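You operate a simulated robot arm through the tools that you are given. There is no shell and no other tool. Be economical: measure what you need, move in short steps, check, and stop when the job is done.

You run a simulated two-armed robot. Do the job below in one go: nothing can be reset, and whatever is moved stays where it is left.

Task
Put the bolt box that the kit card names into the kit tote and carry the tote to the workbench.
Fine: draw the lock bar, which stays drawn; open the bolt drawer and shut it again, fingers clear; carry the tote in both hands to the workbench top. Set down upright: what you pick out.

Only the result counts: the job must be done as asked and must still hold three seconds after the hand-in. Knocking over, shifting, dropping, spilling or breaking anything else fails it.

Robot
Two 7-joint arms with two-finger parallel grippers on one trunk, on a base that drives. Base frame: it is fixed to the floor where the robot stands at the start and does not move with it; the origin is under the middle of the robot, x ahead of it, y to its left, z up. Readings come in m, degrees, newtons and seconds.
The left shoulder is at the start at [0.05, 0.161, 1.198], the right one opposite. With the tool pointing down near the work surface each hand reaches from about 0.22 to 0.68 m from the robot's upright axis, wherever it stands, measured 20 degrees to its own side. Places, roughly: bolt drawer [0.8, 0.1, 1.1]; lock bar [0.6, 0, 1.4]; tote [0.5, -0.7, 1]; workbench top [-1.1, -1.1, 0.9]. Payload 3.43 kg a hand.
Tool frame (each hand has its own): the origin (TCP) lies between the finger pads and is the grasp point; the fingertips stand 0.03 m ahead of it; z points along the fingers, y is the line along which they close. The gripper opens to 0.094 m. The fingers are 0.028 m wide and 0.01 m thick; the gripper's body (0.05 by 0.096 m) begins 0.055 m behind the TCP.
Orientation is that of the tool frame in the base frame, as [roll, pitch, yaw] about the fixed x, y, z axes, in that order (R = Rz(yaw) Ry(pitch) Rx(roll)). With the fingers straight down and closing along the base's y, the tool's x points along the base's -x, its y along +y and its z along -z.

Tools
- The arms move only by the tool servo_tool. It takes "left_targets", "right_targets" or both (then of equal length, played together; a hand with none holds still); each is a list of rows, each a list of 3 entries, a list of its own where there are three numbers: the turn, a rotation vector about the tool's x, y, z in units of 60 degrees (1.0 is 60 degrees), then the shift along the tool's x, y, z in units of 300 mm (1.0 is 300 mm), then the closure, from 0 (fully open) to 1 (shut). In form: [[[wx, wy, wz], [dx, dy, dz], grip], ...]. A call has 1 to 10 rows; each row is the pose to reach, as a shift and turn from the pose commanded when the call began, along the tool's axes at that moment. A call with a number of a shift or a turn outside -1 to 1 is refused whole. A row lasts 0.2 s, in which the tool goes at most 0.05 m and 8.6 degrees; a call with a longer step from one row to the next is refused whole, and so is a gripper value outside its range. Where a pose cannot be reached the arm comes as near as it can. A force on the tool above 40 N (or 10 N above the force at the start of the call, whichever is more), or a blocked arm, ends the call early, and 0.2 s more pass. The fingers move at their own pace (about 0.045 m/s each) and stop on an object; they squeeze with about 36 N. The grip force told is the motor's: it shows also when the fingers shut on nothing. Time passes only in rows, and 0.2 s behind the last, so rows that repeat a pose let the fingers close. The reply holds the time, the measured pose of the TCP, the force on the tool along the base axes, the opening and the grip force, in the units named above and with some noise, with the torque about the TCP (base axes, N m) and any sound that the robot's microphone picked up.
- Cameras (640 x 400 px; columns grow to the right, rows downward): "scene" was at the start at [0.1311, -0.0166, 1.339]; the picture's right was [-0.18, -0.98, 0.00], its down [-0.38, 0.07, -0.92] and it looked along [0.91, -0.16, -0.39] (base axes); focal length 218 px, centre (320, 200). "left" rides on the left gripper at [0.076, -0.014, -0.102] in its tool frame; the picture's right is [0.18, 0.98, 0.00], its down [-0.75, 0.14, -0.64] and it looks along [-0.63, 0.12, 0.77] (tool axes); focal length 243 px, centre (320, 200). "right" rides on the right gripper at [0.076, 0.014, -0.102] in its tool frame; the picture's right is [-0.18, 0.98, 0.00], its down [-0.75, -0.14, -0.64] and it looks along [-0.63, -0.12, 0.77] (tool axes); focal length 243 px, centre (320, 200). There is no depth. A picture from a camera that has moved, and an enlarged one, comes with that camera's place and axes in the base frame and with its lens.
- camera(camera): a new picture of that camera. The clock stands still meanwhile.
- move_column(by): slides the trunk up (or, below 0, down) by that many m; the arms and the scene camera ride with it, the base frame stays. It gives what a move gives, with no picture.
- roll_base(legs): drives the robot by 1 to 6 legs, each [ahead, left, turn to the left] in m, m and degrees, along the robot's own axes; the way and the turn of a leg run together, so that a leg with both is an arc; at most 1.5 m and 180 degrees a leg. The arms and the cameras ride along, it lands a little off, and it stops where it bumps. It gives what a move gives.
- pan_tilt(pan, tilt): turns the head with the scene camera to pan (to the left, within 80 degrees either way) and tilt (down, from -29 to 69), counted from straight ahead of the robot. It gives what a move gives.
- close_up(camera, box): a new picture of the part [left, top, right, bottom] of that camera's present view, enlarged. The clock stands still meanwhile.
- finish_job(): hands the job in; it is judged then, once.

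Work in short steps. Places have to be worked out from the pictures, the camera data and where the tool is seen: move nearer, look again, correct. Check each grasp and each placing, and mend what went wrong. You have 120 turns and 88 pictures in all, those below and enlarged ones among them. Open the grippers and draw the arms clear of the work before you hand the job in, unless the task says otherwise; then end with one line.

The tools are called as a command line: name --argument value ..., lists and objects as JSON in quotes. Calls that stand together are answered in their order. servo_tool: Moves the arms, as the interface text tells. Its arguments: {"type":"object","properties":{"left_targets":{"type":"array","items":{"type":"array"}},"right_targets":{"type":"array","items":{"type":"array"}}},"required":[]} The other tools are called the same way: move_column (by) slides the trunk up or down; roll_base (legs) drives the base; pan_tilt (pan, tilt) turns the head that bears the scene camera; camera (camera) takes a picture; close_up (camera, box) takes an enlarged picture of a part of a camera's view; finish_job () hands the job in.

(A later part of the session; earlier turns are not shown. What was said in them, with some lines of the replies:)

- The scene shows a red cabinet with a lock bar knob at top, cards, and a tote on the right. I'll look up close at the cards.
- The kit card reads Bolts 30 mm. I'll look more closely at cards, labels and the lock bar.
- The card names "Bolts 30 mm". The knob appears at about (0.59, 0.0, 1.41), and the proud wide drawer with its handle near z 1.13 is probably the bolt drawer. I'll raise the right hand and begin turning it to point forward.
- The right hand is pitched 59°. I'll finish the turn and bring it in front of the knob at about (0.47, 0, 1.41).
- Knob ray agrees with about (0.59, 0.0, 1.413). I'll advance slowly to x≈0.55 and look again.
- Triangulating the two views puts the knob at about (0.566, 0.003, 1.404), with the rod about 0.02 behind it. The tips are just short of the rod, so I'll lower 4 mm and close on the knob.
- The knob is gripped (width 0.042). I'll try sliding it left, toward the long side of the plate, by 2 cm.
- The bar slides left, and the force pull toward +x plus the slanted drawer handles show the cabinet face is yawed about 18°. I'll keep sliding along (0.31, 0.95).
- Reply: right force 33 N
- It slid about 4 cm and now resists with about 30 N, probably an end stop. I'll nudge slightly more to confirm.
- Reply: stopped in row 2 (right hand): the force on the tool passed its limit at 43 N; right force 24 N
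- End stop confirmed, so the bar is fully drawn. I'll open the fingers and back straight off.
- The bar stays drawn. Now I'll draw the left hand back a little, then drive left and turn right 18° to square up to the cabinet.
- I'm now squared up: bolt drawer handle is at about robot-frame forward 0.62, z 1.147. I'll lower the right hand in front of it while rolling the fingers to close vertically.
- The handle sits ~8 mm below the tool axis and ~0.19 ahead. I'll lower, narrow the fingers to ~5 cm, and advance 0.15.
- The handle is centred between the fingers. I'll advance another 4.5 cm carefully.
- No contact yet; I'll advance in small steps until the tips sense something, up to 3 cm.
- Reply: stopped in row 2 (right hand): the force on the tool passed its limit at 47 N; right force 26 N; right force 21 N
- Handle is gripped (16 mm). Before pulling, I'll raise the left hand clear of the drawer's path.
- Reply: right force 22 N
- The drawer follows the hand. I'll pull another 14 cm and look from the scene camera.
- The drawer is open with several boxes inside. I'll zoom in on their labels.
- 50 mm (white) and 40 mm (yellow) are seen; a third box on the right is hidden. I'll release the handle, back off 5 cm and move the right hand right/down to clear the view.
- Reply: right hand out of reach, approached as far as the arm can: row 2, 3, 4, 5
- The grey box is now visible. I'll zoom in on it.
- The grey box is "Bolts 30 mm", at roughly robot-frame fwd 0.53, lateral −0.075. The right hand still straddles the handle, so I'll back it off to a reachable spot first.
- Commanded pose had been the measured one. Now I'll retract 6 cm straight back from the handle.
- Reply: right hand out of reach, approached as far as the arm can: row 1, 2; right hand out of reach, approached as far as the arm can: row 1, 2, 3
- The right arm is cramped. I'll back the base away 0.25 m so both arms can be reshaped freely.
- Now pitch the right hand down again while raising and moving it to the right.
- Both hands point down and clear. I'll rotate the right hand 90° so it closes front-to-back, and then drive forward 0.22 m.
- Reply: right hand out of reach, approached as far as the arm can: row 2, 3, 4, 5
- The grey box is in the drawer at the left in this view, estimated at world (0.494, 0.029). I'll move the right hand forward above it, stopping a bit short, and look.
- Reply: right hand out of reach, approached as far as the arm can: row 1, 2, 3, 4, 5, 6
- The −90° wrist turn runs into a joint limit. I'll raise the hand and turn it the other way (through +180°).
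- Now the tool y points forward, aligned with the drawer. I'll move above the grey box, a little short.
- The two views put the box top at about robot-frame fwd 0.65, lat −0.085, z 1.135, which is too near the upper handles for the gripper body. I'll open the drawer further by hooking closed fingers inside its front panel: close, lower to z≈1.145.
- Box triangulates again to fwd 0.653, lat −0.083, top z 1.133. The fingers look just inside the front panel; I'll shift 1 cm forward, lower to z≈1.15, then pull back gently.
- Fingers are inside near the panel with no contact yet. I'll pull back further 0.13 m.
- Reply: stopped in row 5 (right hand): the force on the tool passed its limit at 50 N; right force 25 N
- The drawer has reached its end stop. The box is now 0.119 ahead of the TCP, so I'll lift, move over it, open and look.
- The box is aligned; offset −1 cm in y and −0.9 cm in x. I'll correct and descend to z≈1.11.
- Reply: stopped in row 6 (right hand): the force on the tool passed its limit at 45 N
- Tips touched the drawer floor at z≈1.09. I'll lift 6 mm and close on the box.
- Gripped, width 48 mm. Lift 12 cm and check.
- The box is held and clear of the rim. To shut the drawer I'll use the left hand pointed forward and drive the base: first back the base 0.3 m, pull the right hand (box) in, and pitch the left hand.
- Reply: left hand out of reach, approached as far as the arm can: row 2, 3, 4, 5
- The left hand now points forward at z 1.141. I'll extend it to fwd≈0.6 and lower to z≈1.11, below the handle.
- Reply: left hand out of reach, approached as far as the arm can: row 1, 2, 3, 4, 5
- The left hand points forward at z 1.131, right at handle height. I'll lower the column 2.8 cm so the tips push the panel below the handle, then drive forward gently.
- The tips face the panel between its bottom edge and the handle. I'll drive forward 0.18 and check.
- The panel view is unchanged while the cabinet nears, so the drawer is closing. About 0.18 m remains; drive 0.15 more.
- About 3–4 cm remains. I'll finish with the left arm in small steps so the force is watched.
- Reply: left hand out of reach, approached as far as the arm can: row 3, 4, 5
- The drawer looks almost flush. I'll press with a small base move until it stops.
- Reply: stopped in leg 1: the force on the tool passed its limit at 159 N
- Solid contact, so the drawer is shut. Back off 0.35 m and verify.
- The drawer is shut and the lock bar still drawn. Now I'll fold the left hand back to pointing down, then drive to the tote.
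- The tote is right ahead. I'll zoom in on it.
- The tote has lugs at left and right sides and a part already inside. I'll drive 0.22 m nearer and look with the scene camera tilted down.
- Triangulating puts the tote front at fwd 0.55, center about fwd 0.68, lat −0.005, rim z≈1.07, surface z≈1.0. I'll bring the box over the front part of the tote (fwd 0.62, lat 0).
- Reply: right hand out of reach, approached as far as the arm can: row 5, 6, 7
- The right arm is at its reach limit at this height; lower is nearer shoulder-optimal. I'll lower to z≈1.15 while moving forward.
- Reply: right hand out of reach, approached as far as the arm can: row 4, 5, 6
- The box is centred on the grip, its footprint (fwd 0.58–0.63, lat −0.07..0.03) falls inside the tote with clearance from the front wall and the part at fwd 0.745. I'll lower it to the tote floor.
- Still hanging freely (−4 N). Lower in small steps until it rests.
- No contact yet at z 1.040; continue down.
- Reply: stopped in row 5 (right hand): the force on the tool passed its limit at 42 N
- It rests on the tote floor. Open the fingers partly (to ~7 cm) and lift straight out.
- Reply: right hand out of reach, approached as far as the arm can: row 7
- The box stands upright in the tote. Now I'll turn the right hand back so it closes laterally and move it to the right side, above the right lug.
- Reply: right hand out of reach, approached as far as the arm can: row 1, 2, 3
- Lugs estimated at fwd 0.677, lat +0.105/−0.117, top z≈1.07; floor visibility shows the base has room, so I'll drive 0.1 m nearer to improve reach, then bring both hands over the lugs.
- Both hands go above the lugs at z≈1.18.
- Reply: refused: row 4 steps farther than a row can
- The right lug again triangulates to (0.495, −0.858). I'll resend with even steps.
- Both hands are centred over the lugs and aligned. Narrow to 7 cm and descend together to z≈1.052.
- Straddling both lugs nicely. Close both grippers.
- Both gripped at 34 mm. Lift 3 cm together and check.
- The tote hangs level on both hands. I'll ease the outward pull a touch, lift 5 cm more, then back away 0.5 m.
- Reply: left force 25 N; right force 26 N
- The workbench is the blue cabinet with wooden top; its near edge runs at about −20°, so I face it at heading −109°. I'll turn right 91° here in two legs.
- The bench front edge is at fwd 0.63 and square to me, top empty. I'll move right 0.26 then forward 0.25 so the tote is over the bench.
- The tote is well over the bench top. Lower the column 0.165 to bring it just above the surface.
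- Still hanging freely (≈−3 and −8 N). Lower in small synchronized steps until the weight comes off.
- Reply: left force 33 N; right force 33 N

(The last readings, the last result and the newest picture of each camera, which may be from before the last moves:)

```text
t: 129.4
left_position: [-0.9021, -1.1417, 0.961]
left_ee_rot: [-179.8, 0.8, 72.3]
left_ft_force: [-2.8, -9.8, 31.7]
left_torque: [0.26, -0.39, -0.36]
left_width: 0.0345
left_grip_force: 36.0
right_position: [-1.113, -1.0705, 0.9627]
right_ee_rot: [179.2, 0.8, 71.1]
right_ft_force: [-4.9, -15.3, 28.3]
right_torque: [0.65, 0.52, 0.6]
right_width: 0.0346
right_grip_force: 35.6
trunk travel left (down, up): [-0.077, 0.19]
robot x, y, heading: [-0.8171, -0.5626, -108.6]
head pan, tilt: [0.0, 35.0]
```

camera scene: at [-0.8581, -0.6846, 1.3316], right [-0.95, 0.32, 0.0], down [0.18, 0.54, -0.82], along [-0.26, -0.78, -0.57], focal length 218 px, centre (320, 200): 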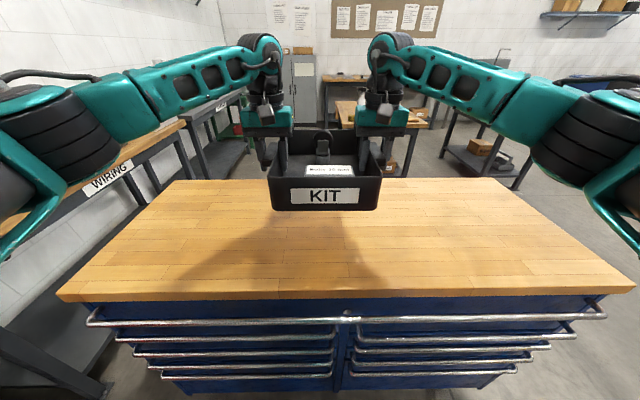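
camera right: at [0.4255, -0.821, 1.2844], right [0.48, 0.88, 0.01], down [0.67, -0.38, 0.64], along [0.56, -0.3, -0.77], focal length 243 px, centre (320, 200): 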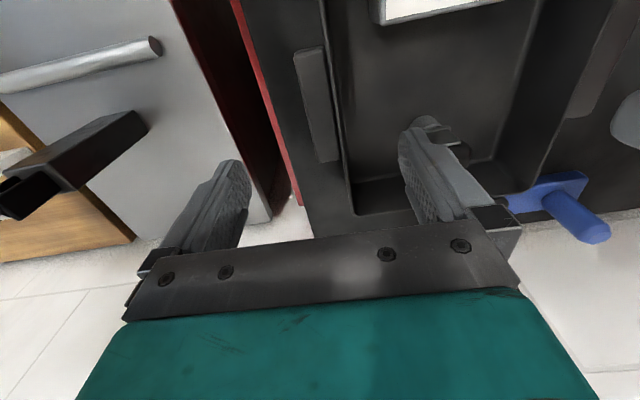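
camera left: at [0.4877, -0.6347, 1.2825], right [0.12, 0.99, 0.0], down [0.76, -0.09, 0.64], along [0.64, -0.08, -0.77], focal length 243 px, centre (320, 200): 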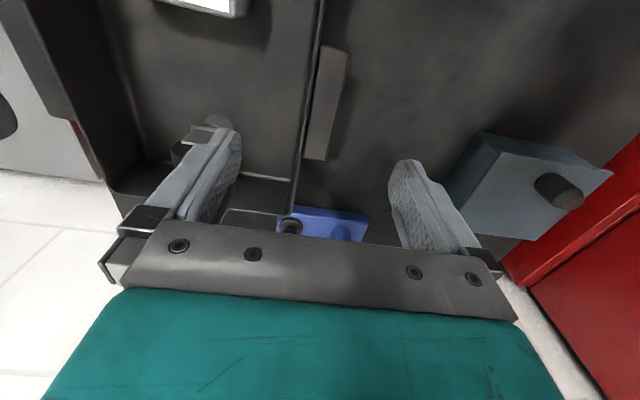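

The tote rests on the bench. Relax the push, open both hands and lift straight out.

servo_tool --left_targets '[[[0, 0, 0], [0, 0, -0.02], 1], [[0, 0, 0], [0, 0, -0.02], 0.6], [[0, 0, 0], [0, 0, -0.02], 0.25], [[0, 0, 0], [0, 0, -0.02], 0.25], [[0, 0, 0], [0, 0, -0.02], 0.25]]' --right_targets '[[[0, 0, 0], [0, 0, -0.02], 1], [[0, 0, 0], [0, 0, -0.02], 0.6], [[0, 0, 0], [0, 0, -0.02], 0.25], [[0, 0, 0], [0, 0, -0.02], 0.25], [[0, 0, 0], [0, 0, -0.02], 0.25]]'

close_up --camera "scene" --box '[180, 20, 500, 220]'

```text
t: 130.6
left_position: [-0.9038, -1.1422, 0.9588]
left_ee_rot: [179.9, 0.0, 72.3]
left_ft_force: [0.3, -0.4, 0.7]
left_torque: [0.01, 0.0, -0.02]
left_width: 0.0707
left_grip_force: 0.0
right_position: [-1.1121, -1.0695, 0.9622]
right_ee_rot: [179.5, -0.1, 71.3]
right_ft_force: [-0.1, -1.0, 0.5]
right_torque: [-0.02, 0.01, -0.04]
right_width: 0.0704
right_grip_force: 0.0
trunk travel left (down, up): [-0.077, 0.19]
robot x, y, heading: [-0.8144, -0.5596, -108.9]
head pan, tilt: [0.0, 35.0]
```

```text
2.00 times, centred on (340, 120) of scene
camera zoom: at [-0.8576, -0.683, 1.1719], right [-0.95, 0.32, 0.0], down [0.18, 0.54, -0.82], along [-0.26, -0.78, -0.57], focal length 436 px, centre (280, 360)
```

zoom: 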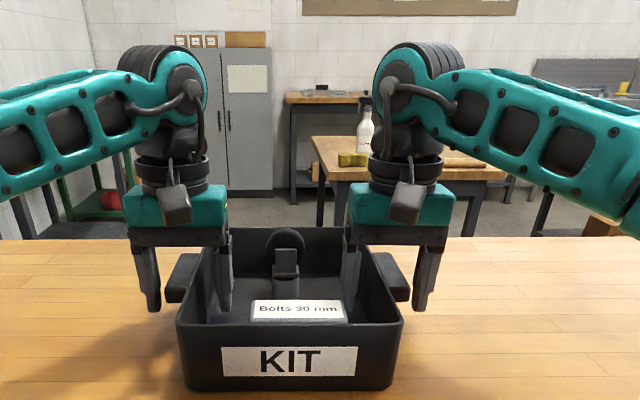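

The tote sits flat and the fingers are free. Lift both hands 0.17 m straight up.

servo_tool --left_targets '[[[0, 0, 0], [0, 0, -0.08], 0.25], [[0, 0, 0], [0, 0, -0.2], 0.25], [[0, 0, 0], [0, 0, -0.33], 0.25], [[0, 0, 0], [0, 0, -0.46], 0.25], [[0, 0, 0], [0, 0, -0.56], 0.25]]' --right_targets '[[[0, 0, 0], [0, 0, -0.08], 0.25], [[0, 0, 0], [0, 0, -0.2], 0.25], [[0, 0, 0], [0, 0, -0.33], 0.25], [[0, 0, 0], [0, 0, -0.46], 0.25], [[0, 0, 0], [0, 0, -0.56], 0.25]]'

roll_base --legs '[[-0.4, 0, 0]]'

servo_tool --left_targets '[[[0, 0, 0], [0, 0, 0], 0], [[0, 0, 0], [0, 0, 0], 0], [[0, 0, 0], [0, 0, 0], 0]]' --right_targets '[[[0, 0, 0], [0, 0, 0], 0], [[0, 0, 0], [0, 0, 0], 0], [[0, 0, 0], [0, 0, 0], 0]]'

camera --camera "scene"

```text
t: 131.8
left_position: [-0.8991, -1.1365, 1.1255]
left_ee_rot: [179.9, 0.1, 72.1]
left_ft_force: [0.6, -0.3, -0.1]
left_torque: [-0.02, 0.05, 0.01]
left_width: 0.0707
left_grip_force: 0.1
left hand out of reach, approached as far as the arm can: row 5
right_position: [-1.1118, -1.0682, 1.1302]
right_ee_rot: [179.7, 0.0, 71.4]
right_ft_force: [-0.2, 0.2, 0.6]
right_torque: [-0.01, 0.04, -0.02]
right_width: 0.0705
right_grip_force: 0.1
trunk travel left (down, up): [-0.077, 0.19]
robot x, y, heading: [-0.8178, -0.5612, -108.5]
head pan, tilt: [0.0, 35.0]
```

```text
t: 134.2
left_position: [-0.7723, -0.7614, 1.1238]
left_ee_rot: [179.9, 0.0, 72.3]
left_ft_force: [0.1, -0.9, -0.2]
left_torque: [-0.03, 0.0, -0.02]
left_width: 0.0707
left_grip_force: 0.0
right_position: [-0.9864, -0.6904, 1.1304]
right_ee_rot: [179.5, -0.1, 71.3]
right_ft_force: [-0.2, 0.0, 1.2]
right_torque: [-0.03, 0.05, 0.03]
right_width: 0.0704
right_grip_force: 0.0
trunk travel left (down, up): [-0.077, 0.19]
robot x, y, heading: [-0.6889, -0.1864, -108.9]
head pan, tilt: [0.0, 35.0]
```

```text
t: 135.1
left_position: [-0.7729, -0.7614, 1.1248]
left_ee_rot: [179.8, 0.2, 72.3]
left_ft_force: [0.0, 0.0, 0.0]
left_torque: [-0.01, -0.02, 0.02]
left_width: 0.094
left_grip_force: 0.0
right_position: [-0.986, -0.6923, 1.1291]
right_ee_rot: [179.5, 0.0, 71.4]
right_ft_force: [0.1, -1.1, 0.6]
right_torque: [0.04, 0.0, -0.03]
right_width: 0.094
right_grip_force: 0.0
trunk travel left (down, up): [-0.077, 0.19]
robot x, y, heading: [-0.6906, -0.1879, -108.6]
head pan, tilt: [0.0, 35.0]
```

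```text
8 pictures are left
camera scene: at [-0.7307, -0.3064, 1.1719], right [-0.95, 0.32, 0.0], down [0.18, 0.54, -0.82], along [-0.26, -0.78, -0.57], focal length 218 px, centre (320, 200)
```

scene: 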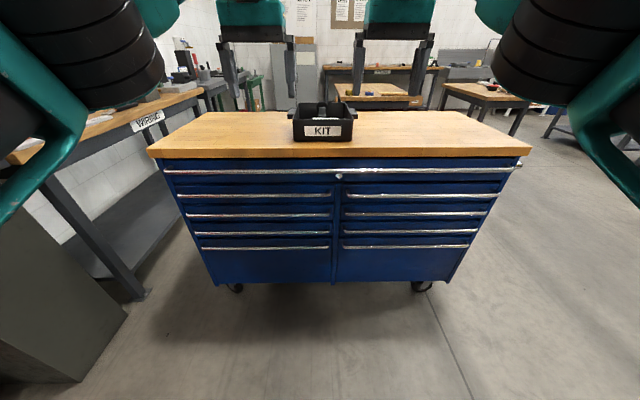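

The tote stands on the bench with the box in it. One last check on the cabinet: turn back left and look at the drawer and lock.

roll_base --legs '[[0, 0, 90]]'

pan_tilt --pan 33 --tilt 8

camera --camera "scene"

close_up --camera "scene" --box '[230, 100, 410, 220]'

```text
t: 139.2
left_position: [-0.1134, -0.2729, 1.1252]
left_ee_rot: [179.9, 0.1, 161.7]
left_ft_force: [0.0, 0.6, -0.1]
left_torque: [0.02, 0.0, -0.02]
left_width: 0.094
left_grip_force: 0.0
right_position: [-0.1866, -0.4859, 1.1276]
right_ee_rot: [179.5, 0.0, 160.6]
right_ft_force: [-0.2, 0.5, 0.0]
right_torque: [0.01, -0.01, 0.0]
right_width: 0.0937
right_grip_force: 0.1
trunk travel left (down, up): [-0.077, 0.19]
robot x, y, heading: [-0.6907, -0.1842, -19.0]
head pan, tilt: [0.0, 35.0]
```

```text
t: 140.2
left_position: [-0.1135, -0.2733, 1.1257]
left_ee_rot: [179.9, 0.1, 161.7]
left_ft_force: [0.2, 0.1, 0.4]
left_torque: [-0.06, 0.02, 0.0]
left_width: 0.0938
left_grip_force: 0.1
right_position: [-0.1857, -0.4856, 1.1279]
right_ee_rot: [179.5, 0.0, 160.7]
right_ft_force: [-0.5, -0.7, -0.1]
right_torque: [0.0, 0.01, 0.02]
right_width: 0.0939
right_grip_force: 0.1
trunk travel left (down, up): [-0.077, 0.19]
robot x, y, heading: [-0.6922, -0.1861, -18.6]
head pan, tilt: [33.0, 8.0]
```

```text
7 pictures are left
camera scene: at [-0.5623, -0.1759, 1.2152], right [0.24, -0.97, 0.0], down [-0.14, -0.03, -0.99], along [0.96, 0.24, -0.14], focal length 218 px, centre (320, 200)
```

scene: 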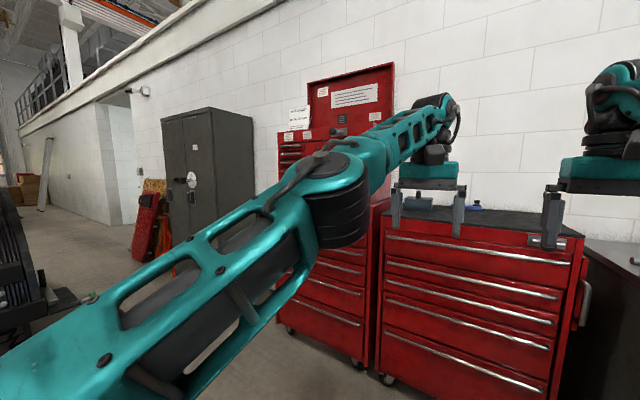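

```text
3.33 times, centred on (320, 160) of scene
camera zoom: at [-0.5623, -0.1759, 1.2152], right [0.24, -0.97, 0.0], down [-0.14, -0.03, -0.99], along [0.96, 0.24, -0.14], focal length 727 px, centre (320, 333)
```

zoom: 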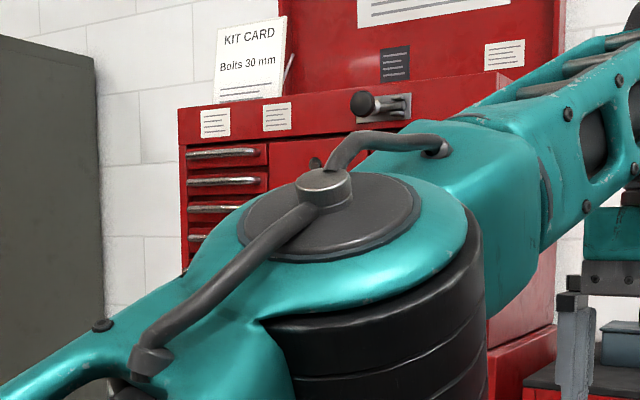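

The arm blocks the drawer; turn the base 32° more so it shows between the arms.

roll_base --legs '[[0, 0, 32]]'

pan_tilt --pan 0 --tilt 8

close_up --camera "scene" --box '[240, 90, 440, 225]'

```text
t: 142.2
left_position: [-0.1541, 0.0449, 1.1235]
left_ee_rot: [179.8, 0.0, -166.3]
left_ft_force: [-0.3, 0.2, 0.2]
left_torque: [0.02, 0.0, 0.0]
left_width: 0.0941
left_grip_force: 0.0
right_position: [-0.1029, -0.1754, 1.1282]
right_ee_rot: [179.5, -0.1, -167.3]
right_ft_force: [-0.7, 0.2, 0.6]
right_torque: [0.04, -0.02, 0.03]
right_width: 0.0937
right_grip_force: 0.1
trunk travel left (down, up): [-0.077, 0.19]
robot x, y, heading: [-0.6867, -0.1861, 12.6]
head pan, tilt: [33.0, 8.0]
```

```text
t: 143.2
left_position: [-0.154, 0.044, 1.1245]
left_ee_rot: [179.8, 0.1, -166.3]
left_ft_force: [0.3, -0.9, -0.4]
left_torque: [0.02, -0.01, 0.03]
left_width: 0.0937
left_grip_force: 0.1
right_position: [-0.1024, -0.1736, 1.1287]
right_ee_rot: [179.5, 0.0, -167.2]
right_ft_force: [0.0, 0.0, 0.1]
right_torque: [-0.02, 0.0, 0.01]
right_width: 0.094
right_grip_force: 0.0
trunk travel left (down, up): [-0.077, 0.19]
robot x, y, heading: [-0.6919, -0.1885, 12.6]
head pan, tilt: [0.0, 8.0]
```

```text
2.96 times, centred on (340, 158) of scene
camera zoom: at [-0.5607, -0.1554, 1.2153], right [0.22, -0.97, 0.0], down [-0.14, -0.03, -0.99], along [0.97, 0.22, -0.14], focal length 646 px, centre (261, 326)
```

zoom: 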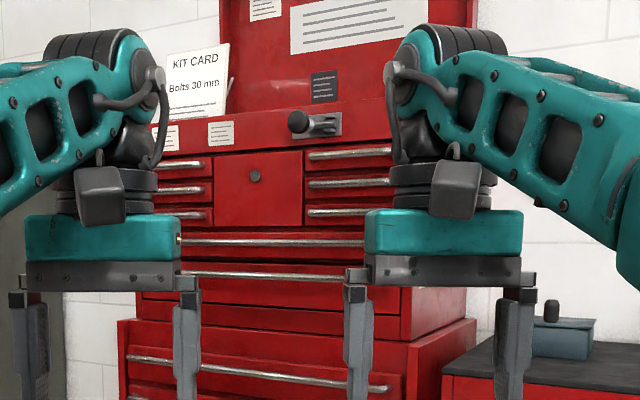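

The drawer is flush with its neighbours, the lock bar is still drawn, and the arms are clear with grippers open. Handing in.

finish_job

```text
The job is handed in.
```

The 30 mm bolt box is upright in the kit tote, and I carried the tote with both hands to the workbench top. The bolt drawer is shut and the lock bar is still drawn.
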